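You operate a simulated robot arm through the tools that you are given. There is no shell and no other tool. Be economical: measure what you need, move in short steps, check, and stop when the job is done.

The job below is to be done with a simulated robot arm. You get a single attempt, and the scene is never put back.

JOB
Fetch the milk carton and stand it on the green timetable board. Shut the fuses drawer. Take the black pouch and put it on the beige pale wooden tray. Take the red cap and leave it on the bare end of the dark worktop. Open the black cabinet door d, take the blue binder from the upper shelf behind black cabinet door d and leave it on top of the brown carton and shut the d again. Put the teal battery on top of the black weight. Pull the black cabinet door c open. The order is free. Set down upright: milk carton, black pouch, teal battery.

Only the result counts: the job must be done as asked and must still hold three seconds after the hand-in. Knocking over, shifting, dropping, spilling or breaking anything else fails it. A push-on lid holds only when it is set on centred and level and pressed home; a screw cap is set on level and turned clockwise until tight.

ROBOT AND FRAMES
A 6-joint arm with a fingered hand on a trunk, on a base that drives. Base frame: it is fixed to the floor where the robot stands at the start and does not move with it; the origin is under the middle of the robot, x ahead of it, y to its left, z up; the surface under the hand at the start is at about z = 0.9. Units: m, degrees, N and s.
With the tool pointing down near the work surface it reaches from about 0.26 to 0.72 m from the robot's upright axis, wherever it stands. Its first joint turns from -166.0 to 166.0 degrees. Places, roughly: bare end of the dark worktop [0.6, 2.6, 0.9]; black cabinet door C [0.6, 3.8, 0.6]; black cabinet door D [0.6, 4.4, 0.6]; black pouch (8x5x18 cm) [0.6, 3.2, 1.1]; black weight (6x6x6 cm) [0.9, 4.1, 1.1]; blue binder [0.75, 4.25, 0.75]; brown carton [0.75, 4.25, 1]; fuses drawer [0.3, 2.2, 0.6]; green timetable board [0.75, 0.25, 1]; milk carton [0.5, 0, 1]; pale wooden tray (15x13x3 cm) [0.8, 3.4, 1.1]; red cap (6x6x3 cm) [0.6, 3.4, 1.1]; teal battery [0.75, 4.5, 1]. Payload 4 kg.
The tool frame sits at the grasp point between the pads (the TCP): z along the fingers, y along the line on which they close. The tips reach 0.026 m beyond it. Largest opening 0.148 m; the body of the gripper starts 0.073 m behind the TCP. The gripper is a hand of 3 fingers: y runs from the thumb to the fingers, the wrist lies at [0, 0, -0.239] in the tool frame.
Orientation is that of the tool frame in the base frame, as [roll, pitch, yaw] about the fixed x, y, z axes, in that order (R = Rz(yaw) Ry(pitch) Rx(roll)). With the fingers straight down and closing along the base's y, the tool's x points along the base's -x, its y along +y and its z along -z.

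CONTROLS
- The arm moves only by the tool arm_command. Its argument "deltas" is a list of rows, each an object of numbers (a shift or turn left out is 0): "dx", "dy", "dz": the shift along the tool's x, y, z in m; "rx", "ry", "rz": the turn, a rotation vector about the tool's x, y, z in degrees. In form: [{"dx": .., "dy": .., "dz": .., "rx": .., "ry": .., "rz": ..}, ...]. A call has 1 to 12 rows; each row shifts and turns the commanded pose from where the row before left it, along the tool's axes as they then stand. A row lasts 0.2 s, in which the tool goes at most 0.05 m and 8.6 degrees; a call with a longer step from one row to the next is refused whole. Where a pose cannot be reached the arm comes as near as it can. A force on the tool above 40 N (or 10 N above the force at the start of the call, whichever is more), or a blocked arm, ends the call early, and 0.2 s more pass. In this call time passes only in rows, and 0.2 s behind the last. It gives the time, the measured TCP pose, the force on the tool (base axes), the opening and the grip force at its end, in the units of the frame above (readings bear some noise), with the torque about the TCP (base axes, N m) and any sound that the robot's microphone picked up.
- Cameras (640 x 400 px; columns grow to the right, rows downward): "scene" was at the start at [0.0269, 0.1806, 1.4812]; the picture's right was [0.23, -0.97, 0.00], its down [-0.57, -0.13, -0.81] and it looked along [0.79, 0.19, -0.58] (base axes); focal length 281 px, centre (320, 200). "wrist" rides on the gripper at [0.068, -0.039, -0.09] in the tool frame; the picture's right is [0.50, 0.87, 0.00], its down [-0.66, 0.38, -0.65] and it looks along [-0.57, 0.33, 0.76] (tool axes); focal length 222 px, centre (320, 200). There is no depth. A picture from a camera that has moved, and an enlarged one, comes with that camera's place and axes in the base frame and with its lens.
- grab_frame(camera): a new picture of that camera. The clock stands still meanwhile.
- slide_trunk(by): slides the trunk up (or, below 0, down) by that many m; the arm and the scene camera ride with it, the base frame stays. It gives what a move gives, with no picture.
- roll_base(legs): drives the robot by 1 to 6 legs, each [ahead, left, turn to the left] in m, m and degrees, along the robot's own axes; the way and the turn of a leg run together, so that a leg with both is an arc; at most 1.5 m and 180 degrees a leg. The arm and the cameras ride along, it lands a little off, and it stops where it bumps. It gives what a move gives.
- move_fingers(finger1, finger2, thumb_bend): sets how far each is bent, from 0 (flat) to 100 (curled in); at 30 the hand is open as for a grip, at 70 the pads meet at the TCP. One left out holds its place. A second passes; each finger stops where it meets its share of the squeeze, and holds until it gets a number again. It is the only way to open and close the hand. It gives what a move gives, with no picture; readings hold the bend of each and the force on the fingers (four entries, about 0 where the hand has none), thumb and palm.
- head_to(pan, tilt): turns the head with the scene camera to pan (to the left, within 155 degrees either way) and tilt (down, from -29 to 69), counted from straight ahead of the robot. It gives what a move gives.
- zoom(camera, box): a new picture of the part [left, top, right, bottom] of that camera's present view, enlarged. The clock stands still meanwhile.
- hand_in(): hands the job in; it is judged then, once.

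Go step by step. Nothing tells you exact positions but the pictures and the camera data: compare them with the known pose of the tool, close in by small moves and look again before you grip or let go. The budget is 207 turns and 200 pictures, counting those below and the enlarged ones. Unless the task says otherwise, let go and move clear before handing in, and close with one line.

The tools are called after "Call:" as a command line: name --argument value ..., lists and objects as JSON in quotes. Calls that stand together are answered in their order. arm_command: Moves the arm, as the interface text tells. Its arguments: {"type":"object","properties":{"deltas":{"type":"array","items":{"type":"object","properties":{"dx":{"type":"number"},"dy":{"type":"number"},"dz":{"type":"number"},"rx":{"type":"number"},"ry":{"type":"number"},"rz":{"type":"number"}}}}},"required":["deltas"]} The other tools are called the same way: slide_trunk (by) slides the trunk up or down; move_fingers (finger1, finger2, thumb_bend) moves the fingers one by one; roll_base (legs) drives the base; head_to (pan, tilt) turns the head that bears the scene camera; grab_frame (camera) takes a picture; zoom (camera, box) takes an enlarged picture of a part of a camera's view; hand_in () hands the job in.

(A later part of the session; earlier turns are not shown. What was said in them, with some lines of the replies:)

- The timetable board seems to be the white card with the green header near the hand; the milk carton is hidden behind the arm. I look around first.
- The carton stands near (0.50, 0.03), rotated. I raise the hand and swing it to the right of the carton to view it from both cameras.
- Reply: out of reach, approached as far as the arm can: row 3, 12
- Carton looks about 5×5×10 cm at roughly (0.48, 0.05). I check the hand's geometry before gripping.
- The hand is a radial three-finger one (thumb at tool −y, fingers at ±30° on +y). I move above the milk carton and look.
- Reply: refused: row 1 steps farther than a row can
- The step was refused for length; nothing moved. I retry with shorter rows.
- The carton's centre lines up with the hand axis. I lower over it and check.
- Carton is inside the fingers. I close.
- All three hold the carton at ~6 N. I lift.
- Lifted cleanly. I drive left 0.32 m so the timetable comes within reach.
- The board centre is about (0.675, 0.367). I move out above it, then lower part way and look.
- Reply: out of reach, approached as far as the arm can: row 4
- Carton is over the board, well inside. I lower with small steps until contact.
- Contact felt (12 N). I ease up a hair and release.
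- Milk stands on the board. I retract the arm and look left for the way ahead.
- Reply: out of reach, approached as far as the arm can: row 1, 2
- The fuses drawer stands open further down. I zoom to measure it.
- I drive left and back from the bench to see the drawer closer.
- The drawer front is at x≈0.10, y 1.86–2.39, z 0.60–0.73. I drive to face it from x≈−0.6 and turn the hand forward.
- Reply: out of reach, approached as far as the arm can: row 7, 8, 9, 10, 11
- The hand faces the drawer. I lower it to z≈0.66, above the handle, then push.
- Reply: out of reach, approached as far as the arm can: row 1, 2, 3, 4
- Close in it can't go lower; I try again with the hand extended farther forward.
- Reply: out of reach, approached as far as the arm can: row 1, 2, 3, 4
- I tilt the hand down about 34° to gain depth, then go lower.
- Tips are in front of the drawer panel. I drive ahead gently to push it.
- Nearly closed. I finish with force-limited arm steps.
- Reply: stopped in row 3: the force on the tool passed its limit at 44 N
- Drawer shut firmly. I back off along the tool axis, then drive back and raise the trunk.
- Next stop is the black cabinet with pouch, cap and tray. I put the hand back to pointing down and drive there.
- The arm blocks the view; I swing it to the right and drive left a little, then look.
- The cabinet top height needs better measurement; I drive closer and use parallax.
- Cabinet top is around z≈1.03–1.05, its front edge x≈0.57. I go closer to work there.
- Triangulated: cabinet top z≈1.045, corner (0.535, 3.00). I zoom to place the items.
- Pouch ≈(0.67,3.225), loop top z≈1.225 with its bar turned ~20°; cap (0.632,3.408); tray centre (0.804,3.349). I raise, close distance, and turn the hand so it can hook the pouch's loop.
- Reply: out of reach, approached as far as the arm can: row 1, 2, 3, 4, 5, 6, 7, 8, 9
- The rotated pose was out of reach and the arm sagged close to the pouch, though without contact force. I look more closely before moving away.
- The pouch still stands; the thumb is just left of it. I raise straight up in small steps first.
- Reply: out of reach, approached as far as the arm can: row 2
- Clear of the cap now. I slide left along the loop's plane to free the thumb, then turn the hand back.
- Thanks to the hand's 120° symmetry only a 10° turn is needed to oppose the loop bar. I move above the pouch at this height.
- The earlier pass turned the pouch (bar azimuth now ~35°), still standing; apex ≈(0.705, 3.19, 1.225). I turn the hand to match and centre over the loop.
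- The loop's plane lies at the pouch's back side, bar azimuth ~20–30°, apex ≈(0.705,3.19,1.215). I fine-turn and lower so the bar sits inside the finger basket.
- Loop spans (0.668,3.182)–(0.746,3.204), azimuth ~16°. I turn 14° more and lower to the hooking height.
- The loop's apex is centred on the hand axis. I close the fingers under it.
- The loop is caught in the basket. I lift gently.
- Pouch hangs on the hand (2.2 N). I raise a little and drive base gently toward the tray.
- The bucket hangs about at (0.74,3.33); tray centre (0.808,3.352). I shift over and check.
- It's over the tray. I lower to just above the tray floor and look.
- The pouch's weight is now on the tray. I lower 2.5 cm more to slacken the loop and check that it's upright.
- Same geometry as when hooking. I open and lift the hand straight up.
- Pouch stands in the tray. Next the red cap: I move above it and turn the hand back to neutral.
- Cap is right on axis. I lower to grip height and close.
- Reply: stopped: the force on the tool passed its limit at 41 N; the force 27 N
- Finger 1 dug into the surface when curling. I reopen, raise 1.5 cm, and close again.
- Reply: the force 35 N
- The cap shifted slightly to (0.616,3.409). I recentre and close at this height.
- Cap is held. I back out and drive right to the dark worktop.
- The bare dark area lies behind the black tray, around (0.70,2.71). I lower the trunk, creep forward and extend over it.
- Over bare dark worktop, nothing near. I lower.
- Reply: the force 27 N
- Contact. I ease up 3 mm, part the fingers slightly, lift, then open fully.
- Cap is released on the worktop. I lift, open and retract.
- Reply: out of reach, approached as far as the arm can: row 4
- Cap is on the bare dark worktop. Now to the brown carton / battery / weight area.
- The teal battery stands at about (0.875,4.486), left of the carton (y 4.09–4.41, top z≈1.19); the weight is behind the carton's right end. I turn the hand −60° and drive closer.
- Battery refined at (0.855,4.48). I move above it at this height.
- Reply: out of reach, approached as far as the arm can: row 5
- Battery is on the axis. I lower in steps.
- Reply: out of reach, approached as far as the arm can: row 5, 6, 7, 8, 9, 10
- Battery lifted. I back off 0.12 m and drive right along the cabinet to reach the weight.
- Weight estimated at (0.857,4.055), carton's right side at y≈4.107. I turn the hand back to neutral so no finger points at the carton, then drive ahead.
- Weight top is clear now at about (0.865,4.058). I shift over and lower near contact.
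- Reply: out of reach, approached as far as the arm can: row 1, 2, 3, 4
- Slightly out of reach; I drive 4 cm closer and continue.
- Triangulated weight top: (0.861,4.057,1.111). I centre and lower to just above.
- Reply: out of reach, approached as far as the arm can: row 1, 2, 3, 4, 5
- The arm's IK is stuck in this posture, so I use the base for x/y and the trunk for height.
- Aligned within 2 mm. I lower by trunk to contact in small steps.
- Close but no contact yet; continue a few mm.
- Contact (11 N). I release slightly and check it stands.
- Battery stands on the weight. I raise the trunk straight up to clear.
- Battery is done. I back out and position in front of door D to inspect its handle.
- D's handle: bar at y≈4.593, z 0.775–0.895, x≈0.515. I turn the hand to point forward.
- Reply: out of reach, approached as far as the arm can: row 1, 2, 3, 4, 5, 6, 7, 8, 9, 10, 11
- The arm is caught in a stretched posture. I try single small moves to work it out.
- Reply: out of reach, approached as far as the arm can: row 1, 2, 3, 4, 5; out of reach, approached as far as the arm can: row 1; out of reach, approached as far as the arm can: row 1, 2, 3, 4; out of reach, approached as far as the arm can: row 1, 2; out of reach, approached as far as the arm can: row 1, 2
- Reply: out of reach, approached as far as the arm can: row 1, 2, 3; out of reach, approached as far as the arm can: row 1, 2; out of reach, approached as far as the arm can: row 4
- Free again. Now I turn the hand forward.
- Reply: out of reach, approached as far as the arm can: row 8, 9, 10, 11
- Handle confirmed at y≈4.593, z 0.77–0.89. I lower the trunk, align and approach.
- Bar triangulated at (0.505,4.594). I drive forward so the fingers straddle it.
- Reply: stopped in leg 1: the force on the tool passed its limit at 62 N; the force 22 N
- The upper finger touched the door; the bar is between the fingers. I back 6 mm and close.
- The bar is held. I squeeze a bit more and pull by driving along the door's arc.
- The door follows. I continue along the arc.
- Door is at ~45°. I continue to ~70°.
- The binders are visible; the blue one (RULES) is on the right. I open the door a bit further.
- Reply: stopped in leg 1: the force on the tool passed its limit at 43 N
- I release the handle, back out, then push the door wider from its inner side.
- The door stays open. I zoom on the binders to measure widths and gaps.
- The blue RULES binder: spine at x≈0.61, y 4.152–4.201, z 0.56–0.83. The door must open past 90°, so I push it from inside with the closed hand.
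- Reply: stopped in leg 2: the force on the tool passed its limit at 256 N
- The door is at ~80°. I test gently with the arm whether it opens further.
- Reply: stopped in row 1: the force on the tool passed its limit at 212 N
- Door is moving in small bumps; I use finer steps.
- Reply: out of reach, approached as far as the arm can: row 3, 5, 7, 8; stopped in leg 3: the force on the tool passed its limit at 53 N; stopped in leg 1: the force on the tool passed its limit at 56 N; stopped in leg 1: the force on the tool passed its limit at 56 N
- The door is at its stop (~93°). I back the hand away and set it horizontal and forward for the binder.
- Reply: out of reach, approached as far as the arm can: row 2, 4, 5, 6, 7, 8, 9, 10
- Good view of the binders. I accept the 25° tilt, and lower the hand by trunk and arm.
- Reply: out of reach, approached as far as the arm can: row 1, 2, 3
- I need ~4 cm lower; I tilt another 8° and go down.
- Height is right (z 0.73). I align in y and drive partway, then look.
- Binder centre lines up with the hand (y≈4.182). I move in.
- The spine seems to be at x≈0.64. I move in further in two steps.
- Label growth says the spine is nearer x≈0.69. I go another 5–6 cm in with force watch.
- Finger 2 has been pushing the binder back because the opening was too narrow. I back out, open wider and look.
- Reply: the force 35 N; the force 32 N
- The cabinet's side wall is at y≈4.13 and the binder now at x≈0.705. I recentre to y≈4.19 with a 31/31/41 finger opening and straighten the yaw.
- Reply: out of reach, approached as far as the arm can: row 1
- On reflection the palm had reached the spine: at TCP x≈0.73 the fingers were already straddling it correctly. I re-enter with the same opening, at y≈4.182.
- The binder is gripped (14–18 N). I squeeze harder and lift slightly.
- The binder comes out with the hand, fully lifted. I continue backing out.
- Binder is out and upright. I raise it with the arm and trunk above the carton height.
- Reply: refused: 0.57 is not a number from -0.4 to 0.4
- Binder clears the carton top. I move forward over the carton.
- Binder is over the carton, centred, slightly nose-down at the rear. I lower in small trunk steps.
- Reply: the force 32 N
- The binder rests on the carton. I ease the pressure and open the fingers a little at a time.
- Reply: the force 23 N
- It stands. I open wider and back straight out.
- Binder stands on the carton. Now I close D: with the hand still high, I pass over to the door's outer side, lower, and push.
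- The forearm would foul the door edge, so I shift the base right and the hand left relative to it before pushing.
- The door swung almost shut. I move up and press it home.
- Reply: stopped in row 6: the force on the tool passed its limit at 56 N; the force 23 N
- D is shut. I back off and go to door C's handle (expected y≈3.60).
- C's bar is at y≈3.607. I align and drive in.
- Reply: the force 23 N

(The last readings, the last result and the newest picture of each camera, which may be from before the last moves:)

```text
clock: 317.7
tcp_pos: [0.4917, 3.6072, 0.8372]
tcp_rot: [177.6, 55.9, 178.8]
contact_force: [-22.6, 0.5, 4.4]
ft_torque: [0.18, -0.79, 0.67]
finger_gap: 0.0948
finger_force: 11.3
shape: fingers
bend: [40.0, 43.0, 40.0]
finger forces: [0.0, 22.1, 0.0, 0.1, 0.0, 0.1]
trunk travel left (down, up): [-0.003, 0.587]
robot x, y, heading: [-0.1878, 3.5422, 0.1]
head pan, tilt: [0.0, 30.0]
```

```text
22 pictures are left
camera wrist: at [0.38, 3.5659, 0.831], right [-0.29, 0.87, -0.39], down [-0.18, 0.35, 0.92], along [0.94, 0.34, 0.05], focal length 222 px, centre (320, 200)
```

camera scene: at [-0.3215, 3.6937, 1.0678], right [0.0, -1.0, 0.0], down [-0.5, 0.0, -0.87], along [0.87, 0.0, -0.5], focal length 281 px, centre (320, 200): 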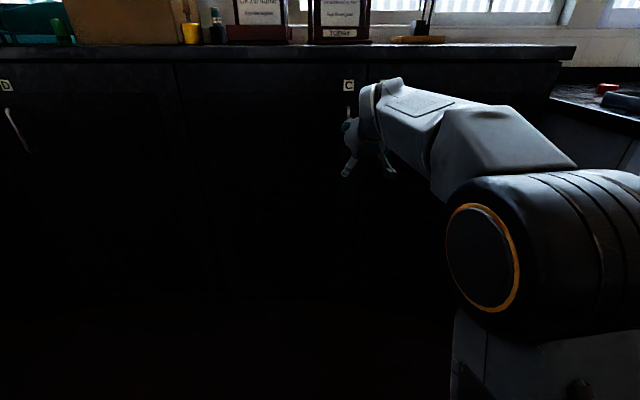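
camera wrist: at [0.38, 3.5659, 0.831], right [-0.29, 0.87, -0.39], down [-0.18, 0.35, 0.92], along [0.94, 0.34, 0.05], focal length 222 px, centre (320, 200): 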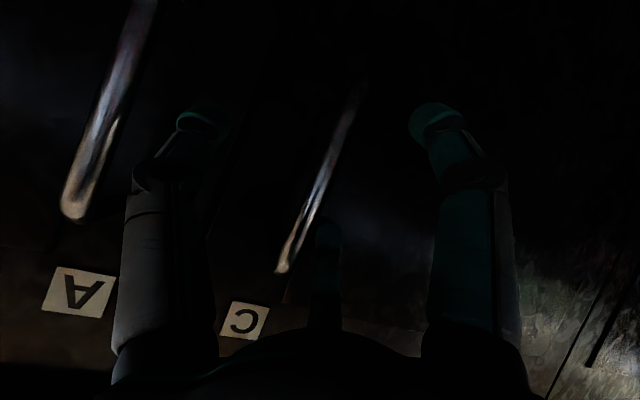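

Call:
roll_base --legs '[[-0.006, 0, 0]]'

Call:
move_fingers --finger1 74 --finger2 74 --thumb_bend 74

Call:
roll_base --legs '[[-0.06, 0.008, 0], [-0.062, 0.021, 0]]'

Call:
grab_frame --camera "wrist"

```text
clock: 318.4
tcp_pos: [0.4863, 3.6056, 0.8363]
tcp_rot: [177.6, 55.8, 179.0]
contact_force: [-5.5, -0.5, 0.6]
ft_torque: [0.02, -0.22, 0.16]
finger_gap: 0.0944
finger_force: 2.4
shape: fingers
bend: [40.0, 42.0, 40.0]
finger forces: [0.1, 5.9, 0.1, 0.0, 0.1, 0.0]
trunk travel left (down, up): [-0.003, 0.587]
robot x, y, heading: [-0.1953, 3.5425, -0.2]
head pan, tilt: [0.0, 30.0]
```

```text
clock: 319.4
tcp_pos: [0.4869, 3.6079, 0.8362]
tcp_rot: [177.7, 55.8, 178.9]
contact_force: [1.0, 5.8, 0.9]
ft_torque: [0.08, 0.09, 0.12]
finger_gap: 0.0063
finger_force: 10.8
shape: fingers
bend: [71.0, 64.0, 68.0]
finger forces: [8.2, 7.8, 0.0, 0.0, 6.1, 0.0]
trunk travel left (down, up): [-0.003, 0.587]
robot x, y, heading: [-0.1944, 3.5413, -0.3]
head pan, tilt: [0.0, 30.0]
```

```text
clock: 321.0
tcp_pos: [0.3644, 3.6375, 0.8368]
tcp_rot: [177.6, 55.9, 178.8]
contact_force: [0.8, 0.0, 0.1]
ft_torque: [0.03, 0.0, -0.02]
finger_gap: 0.0002
finger_force: 0.1
shape: fingers
bend: [73.0, 72.0, 71.0]
finger forces: [0.0, 0.0, 0.1, 0.0, 0.0, 0.0]
trunk travel left (down, up): [-0.003, 0.587]
robot x, y, heading: [-0.313, 3.5764, -0.1]
head pan, tilt: [0.0, 30.0]
```

```text
21 pictures are left
camera wrist: at [0.2533, 3.5957, 0.8301], right [-0.29, 0.87, -0.39], down [-0.18, 0.35, 0.92], along [0.94, 0.34, 0.05], focal length 222 px, centre (320, 200)
```

wrist: 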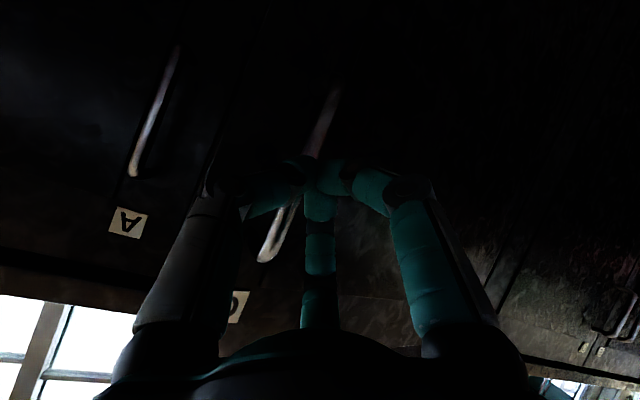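

The fingers slipped after opening C about 14°. I reopen, go forward 2 cm and regrip deeper.

Call:
roll_base --legs '[[-0.03, 0, 0]]'

Call:
move_fingers --finger1 42 --finger2 44 --thumb_bend 42

Call:
roll_base --legs '[[0.052, -0.01, 0]]'

Call:
grab_frame --camera "wrist"

```text
clock: 321.8
tcp_pos: [0.3357, 3.6367, 0.8367]
tcp_rot: [177.7, 55.8, 178.9]
contact_force: [0.4, 0.6, 0.3]
ft_torque: [-0.03, -0.03, 0.03]
finger_gap: 0.0
finger_force: 0.1
shape: fingers
bend: [73.0, 72.0, 71.0]
finger forces: [0.0, 0.0, 0.0, 0.0, 0.0, 0.0]
trunk travel left (down, up): [-0.003, 0.587]
robot x, y, heading: [-0.3467, 3.5742, -0.2]
head pan, tilt: [0.0, 30.0]
```

```text
clock: 322.8
tcp_pos: [0.3366, 3.6368, 0.8366]
tcp_rot: [177.6, 55.8, 179.1]
contact_force: [0.2, 0.3, -0.3]
ft_torque: [-0.03, 0.01, 0.0]
finger_gap: 0.088
finger_force: 0.2
shape: fingers
bend: [42.0, 44.0, 42.0]
finger forces: [0.0, 0.1, 0.1, 0.1, 0.1, 0.1]
trunk travel left (down, up): [-0.003, 0.587]
robot x, y, heading: [-0.3481, 3.5742, -0.2]
head pan, tilt: [0.0, 30.0]
```

```text
clock: 323.8
tcp_pos: [0.387, 3.6266, 0.8368]
tcp_rot: [177.6, 55.9, 178.9]
contact_force: [-0.3, -0.4, 0.1]
ft_torque: [0.0, -0.01, -0.02]
finger_gap: 0.0879
finger_force: 0.1
shape: fingers
bend: [42.0, 44.0, 42.0]
finger forces: [0.0, 0.0, 0.0, 0.1, 0.0, 0.0]
trunk travel left (down, up): [-0.003, 0.587]
robot x, y, heading: [-0.2924, 3.5631, -0.1]
head pan, tilt: [0.0, 30.0]
```

```text
20 pictures are left
camera wrist: at [0.2754, 3.5855, 0.8301], right [-0.29, 0.87, -0.39], down [-0.18, 0.35, 0.92], along [0.94, 0.34, 0.05], focal length 222 px, centre (320, 200)
```

wrist: 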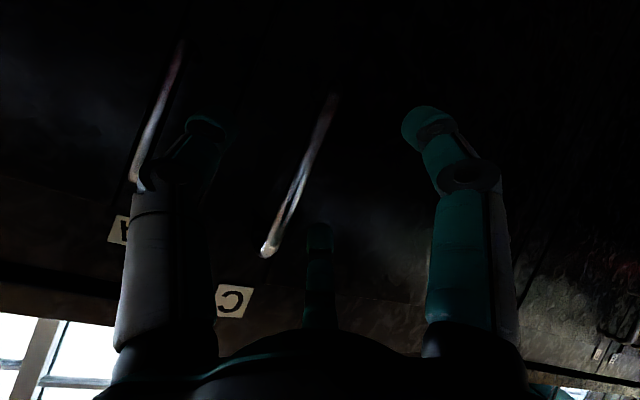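

Call:
roll_base --legs '[[0.027, -0.007, 0]]'

Call:
move_fingers --finger1 80 --finger2 80 --thumb_bend 80

Call:
roll_base --legs '[[-0.04, 0.012, 0], [-0.05, 0.02, 0]]'

Call:
grab_frame --camera "wrist"

```text
clock: 324.6
tcp_pos: [0.4148, 3.6204, 0.8369]
tcp_rot: [177.6, 55.8, 179.0]
contact_force: [0.6, -1.2, 1.1]
ft_torque: [0.04, 0.01, -0.04]
finger_gap: 0.0882
finger_force: 0.0
shape: fingers
bend: [42.0, 44.0, 42.0]
finger forces: [0.0, 0.1, 0.1, 0.0, 0.1, 0.0]
trunk travel left (down, up): [-0.003, 0.587]
robot x, y, heading: [-0.2678, 3.5554, -0.4]
head pan, tilt: [0.0, 30.0]
```

```text
clock: 325.6
tcp_pos: [0.4141, 3.6186, 0.8363]
tcp_rot: [177.5, 55.8, 178.9]
contact_force: [0.0, 0.6, -0.5]
ft_torque: [0.02, -0.02, 0.05]
finger_gap: 0.0
finger_force: 0.0
shape: fingers
bend: [75.0, 77.0, 74.0]
finger forces: [0.0, 0.0, 0.0, 0.1, 0.0, 0.0]
trunk travel left (down, up): [-0.003, 0.587]
robot x, y, heading: [-0.2666, 3.5571, 0.1]
head pan, tilt: [0.0, 30.0]
```

```text
clock: 327.0
tcp_pos: [0.3245, 3.653, 0.8367]
tcp_rot: [177.6, 55.8, 179.0]
contact_force: [0.1, 0.3, -0.8]
ft_torque: [-0.01, 0.02, -0.03]
finger_gap: 0.0002
finger_force: 0.0
shape: fingers
bend: [75.0, 77.0, 74.0]
finger forces: [0.0, 0.1, 0.0, 0.1, 0.1, 0.1]
trunk travel left (down, up): [-0.003, 0.587]
robot x, y, heading: [-0.3569, 3.5894, -0.0]
head pan, tilt: [0.0, 30.0]
```

```text
19 pictures are left
camera wrist: at [0.2121, 3.6116, 0.8301], right [-0.3, 0.87, -0.39], down [-0.18, 0.35, 0.92], along [0.94, 0.34, 0.05], focal length 222 px, centre (320, 200)
```

wrist: 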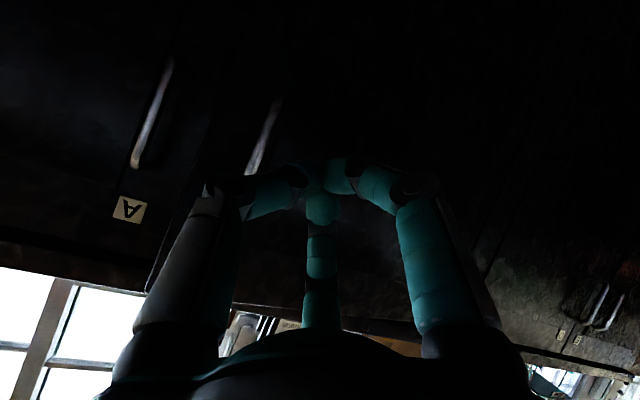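

The free-swinging door slips off the pinch, but it's ajar ~10°. I'll wedge the closed hand behind its free edge above the handles and push it open from inside.

Call:
slide_trunk --by 0.11

Call:
roll_base --legs '[[-0.03, -0.142, 0], [0.14, 0, 0]]'

Call:
grab_frame --camera "wrist"

Call:
grab_frame --camera "scene"

```text
clock: 328.4
tcp_pos: [0.3238, 3.6512, 0.9456]
tcp_rot: [177.6, 55.8, 179.1]
contact_force: [0.3, -0.1, -0.7]
ft_torque: [0.0, 0.01, -0.03]
finger_gap: 0.0001
finger_force: 0.1
shape: fingers
bend: [75.0, 77.0, 74.0]
finger forces: [0.0, 0.0, 0.0, 0.0, 0.1, 0.0]
trunk travel left (down, up): [-0.113, 0.477]
robot x, y, heading: [-0.3576, 3.5889, -0.0]
head pan, tilt: [0.0, 30.0]
```

```text
clock: 330.7
tcp_pos: [0.4307, 3.5114, 0.9473]
tcp_rot: [177.6, 55.8, 179.2]
contact_force: [-0.6, -0.6, 0.4]
ft_torque: [-0.04, -0.01, -0.01]
finger_gap: 0.0002
finger_force: 0.1
shape: fingers
bend: [75.0, 77.0, 74.0]
finger forces: [0.0, 0.0, 0.1, 0.1, 0.1, 0.0]
trunk travel left (down, up): [-0.113, 0.477]
robot x, y, heading: [-0.2503, 3.4464, 0.4]
head pan, tilt: [0.0, 30.0]
```

```text
18 pictures are left
camera wrist: at [0.3196, 3.4697, 0.9401], right [-0.3, 0.87, -0.39], down [-0.18, 0.35, 0.92], along [0.94, 0.35, 0.05], focal length 222 px, centre (320, 200)
```

wrist: 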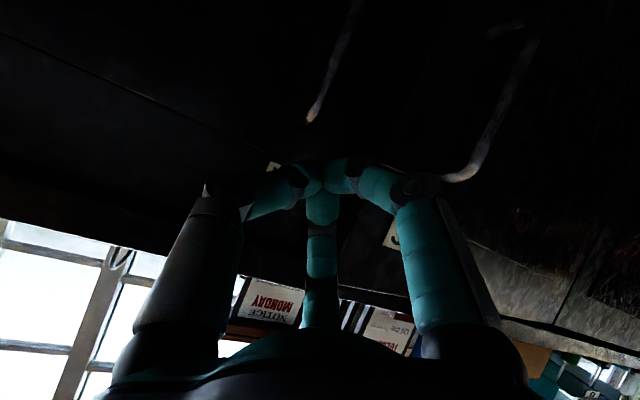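

```text
17 pictures are left
camera scene: at [-0.2182, 3.6054, 1.1778], right [0.0, -1.0, 0.0], down [-0.5, 0.0, -0.87], along [0.87, 0.0, -0.5], focal length 281 px, centre (320, 200)
```

scene: 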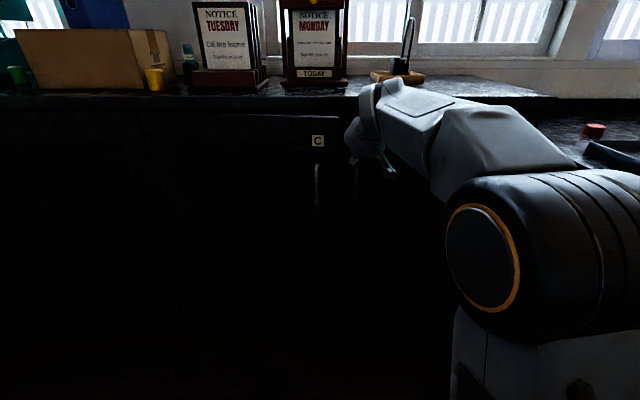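

Wedging would jam; instead I return to the handle, with a narrower pre-opening so the bar sits deep inside before the fingertips close behind it.

Call:
roll_base --legs '[[-0.12, 0, 0], [0, 0.104, 0]]'

Call:
slide_trunk --by -0.11

Call:
move_fingers --finger1 48 --finger2 50 --thumb_bend 48

Call:
roll_base --legs '[[0.07, 0, 0]]'

Call:
grab_frame --camera "wrist"

```text
clock: 332.7
tcp_pos: [0.3126, 3.6137, 0.9464]
tcp_rot: [177.6, 55.8, 179.3]
contact_force: [-0.1, 0.4, -0.7]
ft_torque: [0.05, 0.01, -0.04]
finger_gap: 0.0001
finger_force: 0.2
shape: fingers
bend: [75.0, 77.0, 74.0]
finger forces: [0.0, 0.0, 0.0, 0.1, 0.0, 0.0]
trunk travel left (down, up): [-0.113, 0.477]
robot x, y, heading: [-0.3706, 3.549, 0.3]
head pan, tilt: [0.0, 30.0]
```

```text
clock: 334.1
tcp_pos: [0.3108, 3.6146, 0.8365]
tcp_rot: [177.6, 55.8, 179.2]
contact_force: [1.4, 0.4, -0.5]
ft_torque: [-0.03, 0.0, -0.05]
finger_gap: 0.0001
finger_force: 0.1
shape: fingers
bend: [75.0, 77.0, 74.0]
finger forces: [0.0, 0.0, 0.0, 0.0, 0.0, 0.1]
trunk travel left (down, up): [-0.003, 0.587]
robot x, y, heading: [-0.3704, 3.5469, 0.0]
head pan, tilt: [0.0, 30.0]
```

```text
clock: 335.1
tcp_pos: [0.3113, 3.6134, 0.8368]
tcp_rot: [177.6, 55.7, 179.1]
contact_force: [0.9, -0.2, -0.2]
ft_torque: [-0.01, 0.0, 0.02]
finger_gap: 0.068
finger_force: 0.0
shape: fingers
bend: [48.0, 50.0, 48.0]
finger forces: [0.0, 0.0, 0.0, 0.0, 0.1, 0.0]
trunk travel left (down, up): [-0.003, 0.587]
robot x, y, heading: [-0.3723, 3.5501, 0.1]
head pan, tilt: [0.0, 30.0]
```

```text
clock: 336.2
tcp_pos: [0.3814, 3.6151, 0.8362]
tcp_rot: [177.5, 55.8, 179.3]
contact_force: [0.2, 0.3, 0.7]
ft_torque: [-0.03, 0.0, 0.02]
finger_gap: 0.0682
finger_force: 0.1
shape: fingers
bend: [48.0, 50.0, 48.0]
finger forces: [0.0, 0.0, 0.0, 0.0, 0.0, 0.0]
trunk travel left (down, up): [-0.003, 0.587]
robot x, y, heading: [-0.2979, 3.5463, 0.0]
head pan, tilt: [0.0, 30.0]
```

```text
16 pictures are left
camera wrist: at [0.2702, 3.5726, 0.8301], right [-0.3, 0.87, -0.39], down [-0.18, 0.35, 0.92], along [0.94, 0.35, 0.05], focal length 222 px, centre (320, 200)
```

wrist: 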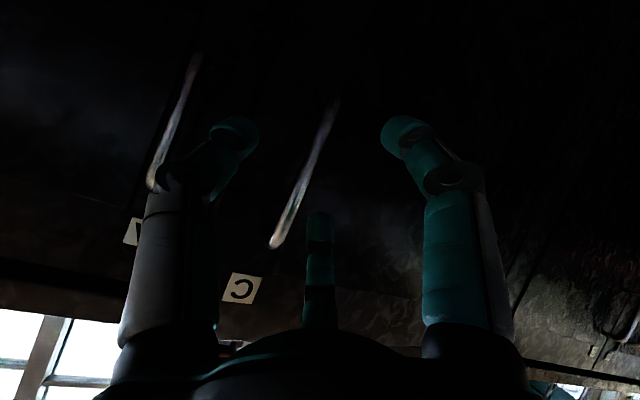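

Bar is at ≈(0.43,3.612). I go in 6 cm and close behind it.

Call:
roll_base --legs '[[0.06, -0.002, 0]]'

Call:
move_fingers --finger1 78 --finger2 78 --thumb_bend 78

Call:
grab_frame --camera "wrist"

```text
clock: 337.1
tcp_pos: [0.4424, 3.6125, 0.8364]
tcp_rot: [177.6, 55.8, 179.2]
contact_force: [-0.5, 0.3, -1.3]
ft_torque: [-0.02, -0.03, -0.01]
finger_gap: 0.0683
finger_force: 0.0
shape: fingers
bend: [48.0, 50.0, 48.0]
finger forces: [0.0, 0.0, 0.0, 0.1, 0.0, 0.1]
trunk travel left (down, up): [-0.003, 0.587]
robot x, y, heading: [-0.2382, 3.5492, 0.1]
head pan, tilt: [0.0, 30.0]
```

```text
clock: 338.1
tcp_pos: [0.4426, 3.6124, 0.8361]
tcp_rot: [177.6, 55.8, 179.2]
contact_force: [-0.2, -0.1, -0.7]
ft_torque: [0.0, 0.0, 0.04]
finger_gap: 0.0
finger_force: 0.0
shape: fingers
bend: [74.0, 75.0, 73.0]
finger forces: [0.0, 0.0, 0.0, 0.1, 0.0, 0.0]
trunk travel left (down, up): [-0.003, 0.587]
robot x, y, heading: [-0.235, 3.5402, 0.4]
head pan, tilt: [0.0, 30.0]
```

```text
15 pictures are left
camera wrist: at [0.3313, 3.5708, 0.8301], right [-0.3, 0.87, -0.39], down [-0.18, 0.35, 0.92], along [0.94, 0.35, 0.05], focal length 222 px, centre (320, 200)
```

wrist: 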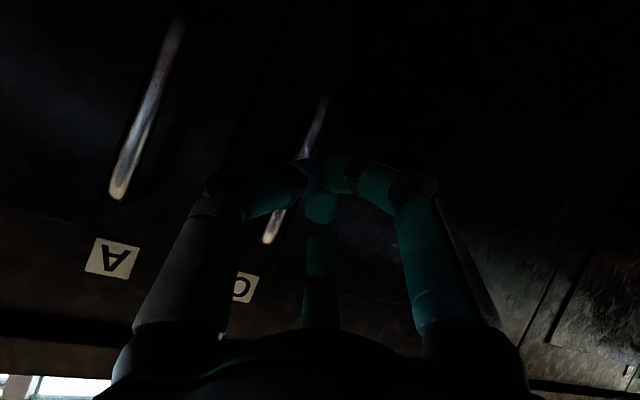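

The door got nudged shut again. I repeat the first (successful) grip but with a straighter hand and a much stronger squeeze.

Call:
roll_base --legs '[[-0.12, 0, 0]]'

Call:
move_fingers --finger1 40 --finger2 43 --thumb_bend 40

Call:
arm_command --deltas '[{"ry": -4}, {"ry": -4}, {"ry": -4}]'

```text
clock: 339.4
tcp_pos: [0.3228, 3.6134, 0.8365]
tcp_rot: [177.5, 55.7, 179.3]
contact_force: [-0.6, 0.4, 0.4]
ft_torque: [0.01, 0.01, -0.01]
finger_gap: 0.0
finger_force: 0.1
shape: fingers
bend: [74.0, 75.0, 73.0]
finger forces: [0.0, 0.0, 0.1, 0.1, 0.0, 0.0]
trunk travel left (down, up): [-0.003, 0.587]
robot x, y, heading: [-0.357, 3.5448, 0.3]
head pan, tilt: [0.0, 30.0]
```

```text
clock: 340.4
tcp_pos: [0.3229, 3.6124, 0.8366]
tcp_rot: [177.6, 55.8, 179.2]
contact_force: [-0.6, 0.6, 0.8]
ft_torque: [-0.01, 0.05, 0.02]
finger_gap: 0.0945
finger_force: 0.1
shape: fingers
bend: [40.0, 43.0, 40.0]
finger forces: [0.0, 0.1, 0.0, 0.1, 0.0, 0.1]
trunk travel left (down, up): [-0.003, 0.587]
robot x, y, heading: [-0.3567, 3.544, -0.1]
head pan, tilt: [0.0, 30.0]
```

```text
clock: 341.2
tcp_pos: [0.3228, 3.6127, 0.8365]
tcp_rot: [176.3, 67.8, 177.9]
contact_force: [0.1, 0.2, -0.1]
ft_torque: [0.01, 0.04, 0.02]
finger_gap: 0.0944
finger_force: 0.1
shape: fingers
bend: [40.0, 43.0, 40.0]
finger forces: [0.1, 0.1, 0.0, 0.0, 0.1, 0.0]
trunk travel left (down, up): [-0.003, 0.587]
robot x, y, heading: [-0.3541, 3.544, -0.1]
head pan, tilt: [0.0, 30.0]
```

The straighter pose works; I go further toward horizontal.

Call:
arm_command --deltas '[{"ry": -6}, {"ry": -6}, {"ry": -5}]'

Call:
grab_frame --camera "wrist"

```text
clock: 342.0
tcp_pos: [0.3248, 3.6005, 0.8331]
tcp_rot: [177.6, 77.1, 176.4]
contact_force: [0.4, -0.7, 0.0]
ft_torque: [0.01, -0.01, -0.02]
finger_gap: 0.0948
finger_force: 0.0
shape: fingers
bend: [40.0, 43.0, 40.0]
finger forces: [0.0, 0.0, 0.0, 0.0, 0.0, 0.0]
out of reach, approached as far as the arm can: row 2
trunk travel left (down, up): [-0.003, 0.587]
robot x, y, heading: [-0.3556, 3.5439, 0.1]
head pan, tilt: [0.0, 30.0]
```

```text
14 pictures are left
camera wrist: at [0.2193, 3.5644, 0.787], right [-0.09, 0.87, -0.48], down [-0.48, 0.38, 0.79], along [0.87, 0.3, 0.39], focal length 222 px, centre (320, 200)
```

wrist: 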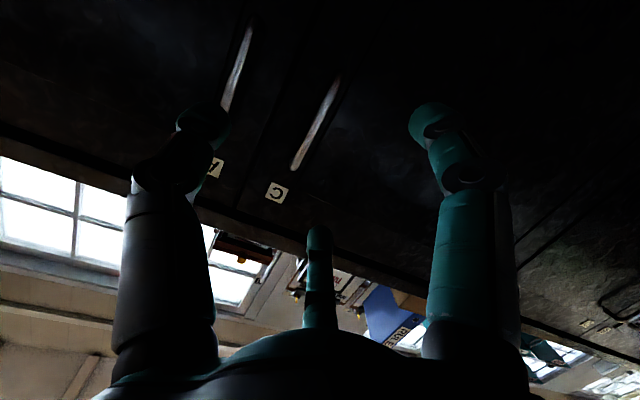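

Bar confirmed at (0.508,3.608). I drive in fully.

Call:
roll_base --legs '[[0.12, 0.008, 0], [0.065, 0, 0]]'

Call:
move_fingers --finger1 66 --finger2 66 --thumb_bend 66

Call:
move_fingers --finger1 88 --finger2 88 --thumb_bend 88

Call:
grab_frame --camera "wrist"

```text
clock: 343.9
tcp_pos: [0.5006, 3.6096, 0.8337]
tcp_rot: [177.8, 77.1, 176.5]
contact_force: [-12.5, -0.3, 0.2]
ft_torque: [-0.01, -0.56, 0.25]
finger_gap: 0.0945
finger_force: 6.1
shape: fingers
bend: [40.0, 43.0, 40.0]
finger forces: [0.1, 12.4, 0.1, 0.0, 0.0, 0.0]
trunk travel left (down, up): [-0.003, 0.587]
robot x, y, heading: [-0.1787, 3.553, 0.1]
head pan, tilt: [0.0, 30.0]
stopped in leg 2: the force on the tool passed its limit at 81 N (the readings are from after the stop); the commanded pose is now the measured one
```

```text
clock: 344.9
tcp_pos: [0.5022, 3.6096, 0.8341]
tcp_rot: [177.8, 77.1, 176.4]
contact_force: [0.2, 0.2, -1.7]
ft_torque: [0.03, 0.04, -0.03]
finger_gap: 0.013
finger_force: 0.1
shape: fingers
bend: [65.0, 66.0, 66.0]
finger forces: [0.8, 0.1, 0.1, 0.1, 0.0, 0.1]
trunk travel left (down, up): [-0.003, 0.587]
robot x, y, heading: [-0.1781, 3.5549, 0.1]
head pan, tilt: [0.0, 30.0]
```

```text
clock: 345.9
tcp_pos: [0.5012, 3.6102, 0.8352]
tcp_rot: [177.9, 77.1, 176.5]
contact_force: [0.9, -1.6, -1.2]
ft_torque: [0.01, -0.01, 0.01]
finger_gap: 0.0
finger_force: 0.1
shape: fingers
bend: [80.0, 82.0, 79.0]
finger forces: [0.1, 0.0, 0.0, 0.0, 0.1, 0.1]
trunk travel left (down, up): [-0.003, 0.587]
robot x, y, heading: [-0.1766, 3.5526, 0.3]
head pan, tilt: [0.0, 30.0]
```

```text
13 pictures are left
camera wrist: at [0.3982, 3.5727, 0.788], right [-0.09, 0.87, -0.48], down [-0.48, 0.38, 0.79], along [0.87, 0.3, 0.39], focal length 222 px, centre (320, 200)
```

wrist: 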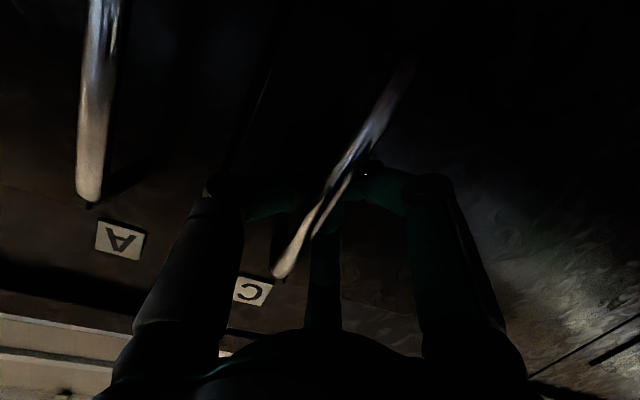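

The fingertips are now closed behind the bar — a proper hook. I pull along the arc.

Call:
roll_base --legs '[[-0.06, 0.004, 0], [-0.06, 0.012, 0], [-0.055, 0.018, 0], [-0.055, 0.03, 0]]'

Call:
grab_frame --camera "wrist"

```text
clock: 348.6
tcp_pos: [0.2748, 3.6775, 0.834]
tcp_rot: [178.5, 77.0, 177.3]
contact_force: [19.5, 29.4, -0.5]
ft_torque: [0.06, -0.11, -0.57]
finger_gap: 0.0001
finger_force: 21.1
shape: fingers
bend: [82.0, 85.0, 81.0]
finger forces: [31.6, 10.5, 0.0, 0.1, 0.0, 0.0]
trunk travel left (down, up): [-0.003, 0.587]
robot x, y, heading: [-0.4056, 3.6141, 0.4]
head pan, tilt: [0.0, 30.0]
```

```text
12 pictures are left
camera wrist: at [0.1713, 3.6398, 0.7871], right [-0.09, 0.87, -0.48], down [-0.48, 0.38, 0.79], along [0.87, 0.31, 0.38], focal length 222 px, centre (320, 200)
```

wrist: 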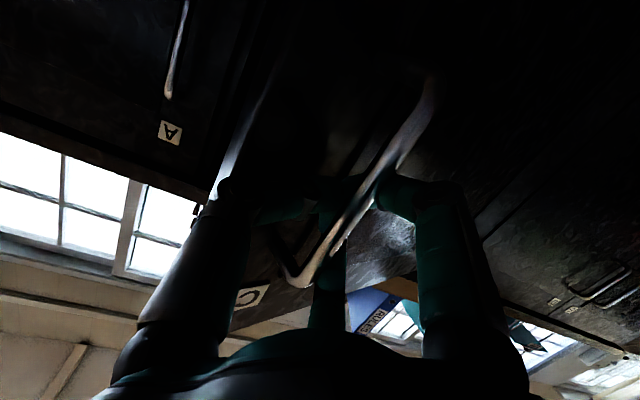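

Door C follows, ~30° open. I continue the arc to ~65°.

Call:
roll_base --legs '[[-0.04, 0.05, 0], [-0.045, 0.05, 0], [-0.035, 0.052, 0], [-0.032, 0.055, 0]]'

Call:
grab_frame --camera "wrist"

```text
clock: 351.3
tcp_pos: [0.1196, 3.8851, 0.8346]
tcp_rot: [177.9, 77.1, 177.2]
contact_force: [0.6, -0.1, 0.6]
ft_torque: [-0.01, -0.05, 0.01]
finger_gap: 0.0002
finger_force: 0.1
shape: fingers
bend: [82.0, 85.0, 81.0]
finger forces: [0.0, 0.0, 0.1, 0.1, 0.1, 0.0]
trunk travel left (down, up): [-0.003, 0.587]
robot x, y, heading: [-0.5612, 3.822, 0.6]
head pan, tilt: [0.0, 30.0]
```

```text
11 pictures are left
camera wrist: at [0.0159, 3.8477, 0.7879], right [-0.1, 0.87, -0.48], down [-0.49, 0.38, 0.79], along [0.87, 0.31, 0.39], focal length 222 px, centre (320, 200)
```

wrist: 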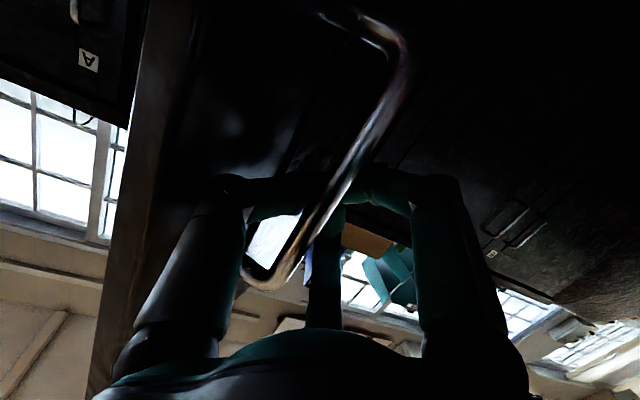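

About 60° open. A bit more to ~75°, then release.

Call:
roll_base --legs '[[-0.02, 0.055, 0], [-0.014, 0.05, 0]]'

Call:
move_fingers --finger1 45 --finger2 45 --thumb_bend 45

Call:
grab_frame --camera "wrist"

```text
clock: 352.8
tcp_pos: [0.0837, 3.9895, 0.8359]
tcp_rot: [177.8, 77.1, 177.2]
contact_force: [-1.8, -1.8, -0.2]
ft_torque: [-0.03, -0.04, -0.34]
finger_gap: 0.0
finger_force: 9.9
shape: fingers
bend: [82.0, 85.0, 80.0]
finger forces: [0.0, 0.1, 0.1, 0.0, 19.9, 0.1]
trunk travel left (down, up): [-0.003, 0.587]
robot x, y, heading: [-0.5973, 3.9274, 0.8]
head pan, tilt: [0.0, 30.0]
```

```text
clock: 353.8
tcp_pos: [0.0848, 3.9905, 0.8345]
tcp_rot: [177.9, 77.0, 177.2]
contact_force: [-0.6, -0.4, 0.9]
ft_torque: [0.01, 0.02, 0.0]
finger_gap: 0.0779
finger_force: 0.0
shape: fingers
bend: [45.0, 45.0, 45.0]
finger forces: [0.0, 0.0, 0.0, 0.0, 0.1, 0.0]
trunk travel left (down, up): [-0.003, 0.587]
robot x, y, heading: [-0.6002, 3.9289, 0.8]
head pan, tilt: [0.0, 30.0]
```

```text
10 pictures are left
camera wrist: at [-0.0195, 3.9521, 0.788], right [-0.1, 0.87, -0.48], down [-0.49, 0.38, 0.79], along [0.87, 0.31, 0.39], focal length 222 px, centre (320, 200)
```

wrist: 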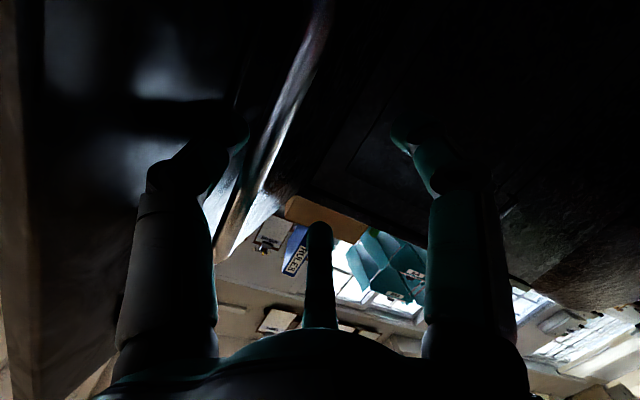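

Released. I back straight out and verify.

Call:
roll_base --legs '[[-0.1, 0, 0], [-0.15, 0, 0]]'

Call:
head_to --pan 0 --tilt 15

Call:
grab_frame --camera "scene"

```text
clock: 355.9
tcp_pos: [-0.1643, 3.9881, 0.8343]
tcp_rot: [177.9, 77.0, 177.3]
contact_force: [-0.5, 0.2, 0.6]
ft_torque: [0.0, 0.0, 0.0]
finger_gap: 0.0781
finger_force: 0.0
shape: fingers
bend: [45.0, 45.0, 45.0]
finger forces: [0.1, 0.1, 0.0, 0.0, 0.1, 0.1]
trunk travel left (down, up): [-0.003, 0.587]
robot x, y, heading: [-0.8452, 3.9223, 0.7]
head pan, tilt: [0.0, 30.0]
```

```text
clock: 356.7
tcp_pos: [-0.1644, 3.9871, 0.8345]
tcp_rot: [177.9, 77.1, 177.3]
contact_force: [0.7, 0.3, -0.8]
ft_torque: [-0.02, 0.03, -0.03]
finger_gap: 0.078
finger_force: 0.0
shape: fingers
bend: [45.0, 45.0, 45.0]
finger forces: [0.0, 0.0, 0.0, 0.0, 0.1, 0.0]
trunk travel left (down, up): [-0.003, 0.587]
robot x, y, heading: [-0.8459, 3.9243, 0.7]
head pan, tilt: [0.0, 15.0]
```

```text
9 pictures are left
camera scene: at [-0.8112, 4.0848, 1.0919], right [0.01, -1.0, 0.0], down [-0.26, 0.0, -0.97], along [0.97, 0.01, -0.26], focal length 281 px, centre (320, 200)
```

scene: 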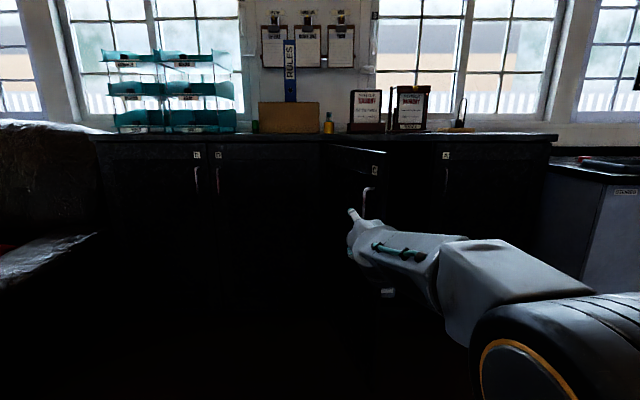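

C is open, D shut. I zoom in to check the tops.

Call:
zoom --camera "scene" --box '[230, 30, 480, 200]'

```text
2.35 times, centred on (355, 115) of scene
camera zoom: at [-0.8112, 4.0848, 1.0919], right [0.01, -1.0, 0.0], down [-0.26, 0.0, -0.97], along [0.97, 0.01, -0.26], focal length 661 px, centre (238, 400)
```

zoom: 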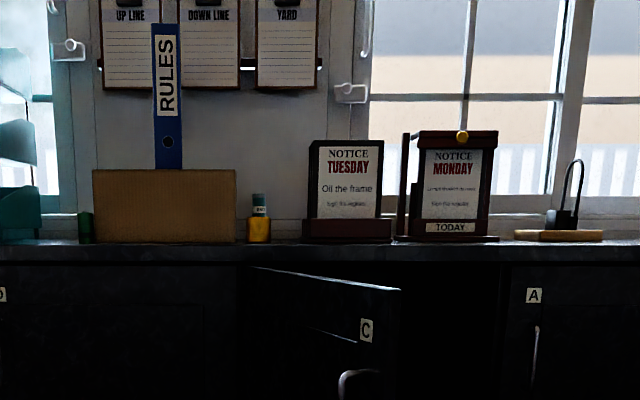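

The milk carton is on the timetable board and the fuses drawer is shut. The pouch stands in the tray and the cap is on the bare worktop. The binder is on the brown carton with D closed, the battery stands on the weight, and C is open. The hand is clear of everything, so I hand in.

Call:
hand_in

```text
The job is handed in.
```

I handed the job in with every item done and the hand clear; the result of the judging was not shown to me.
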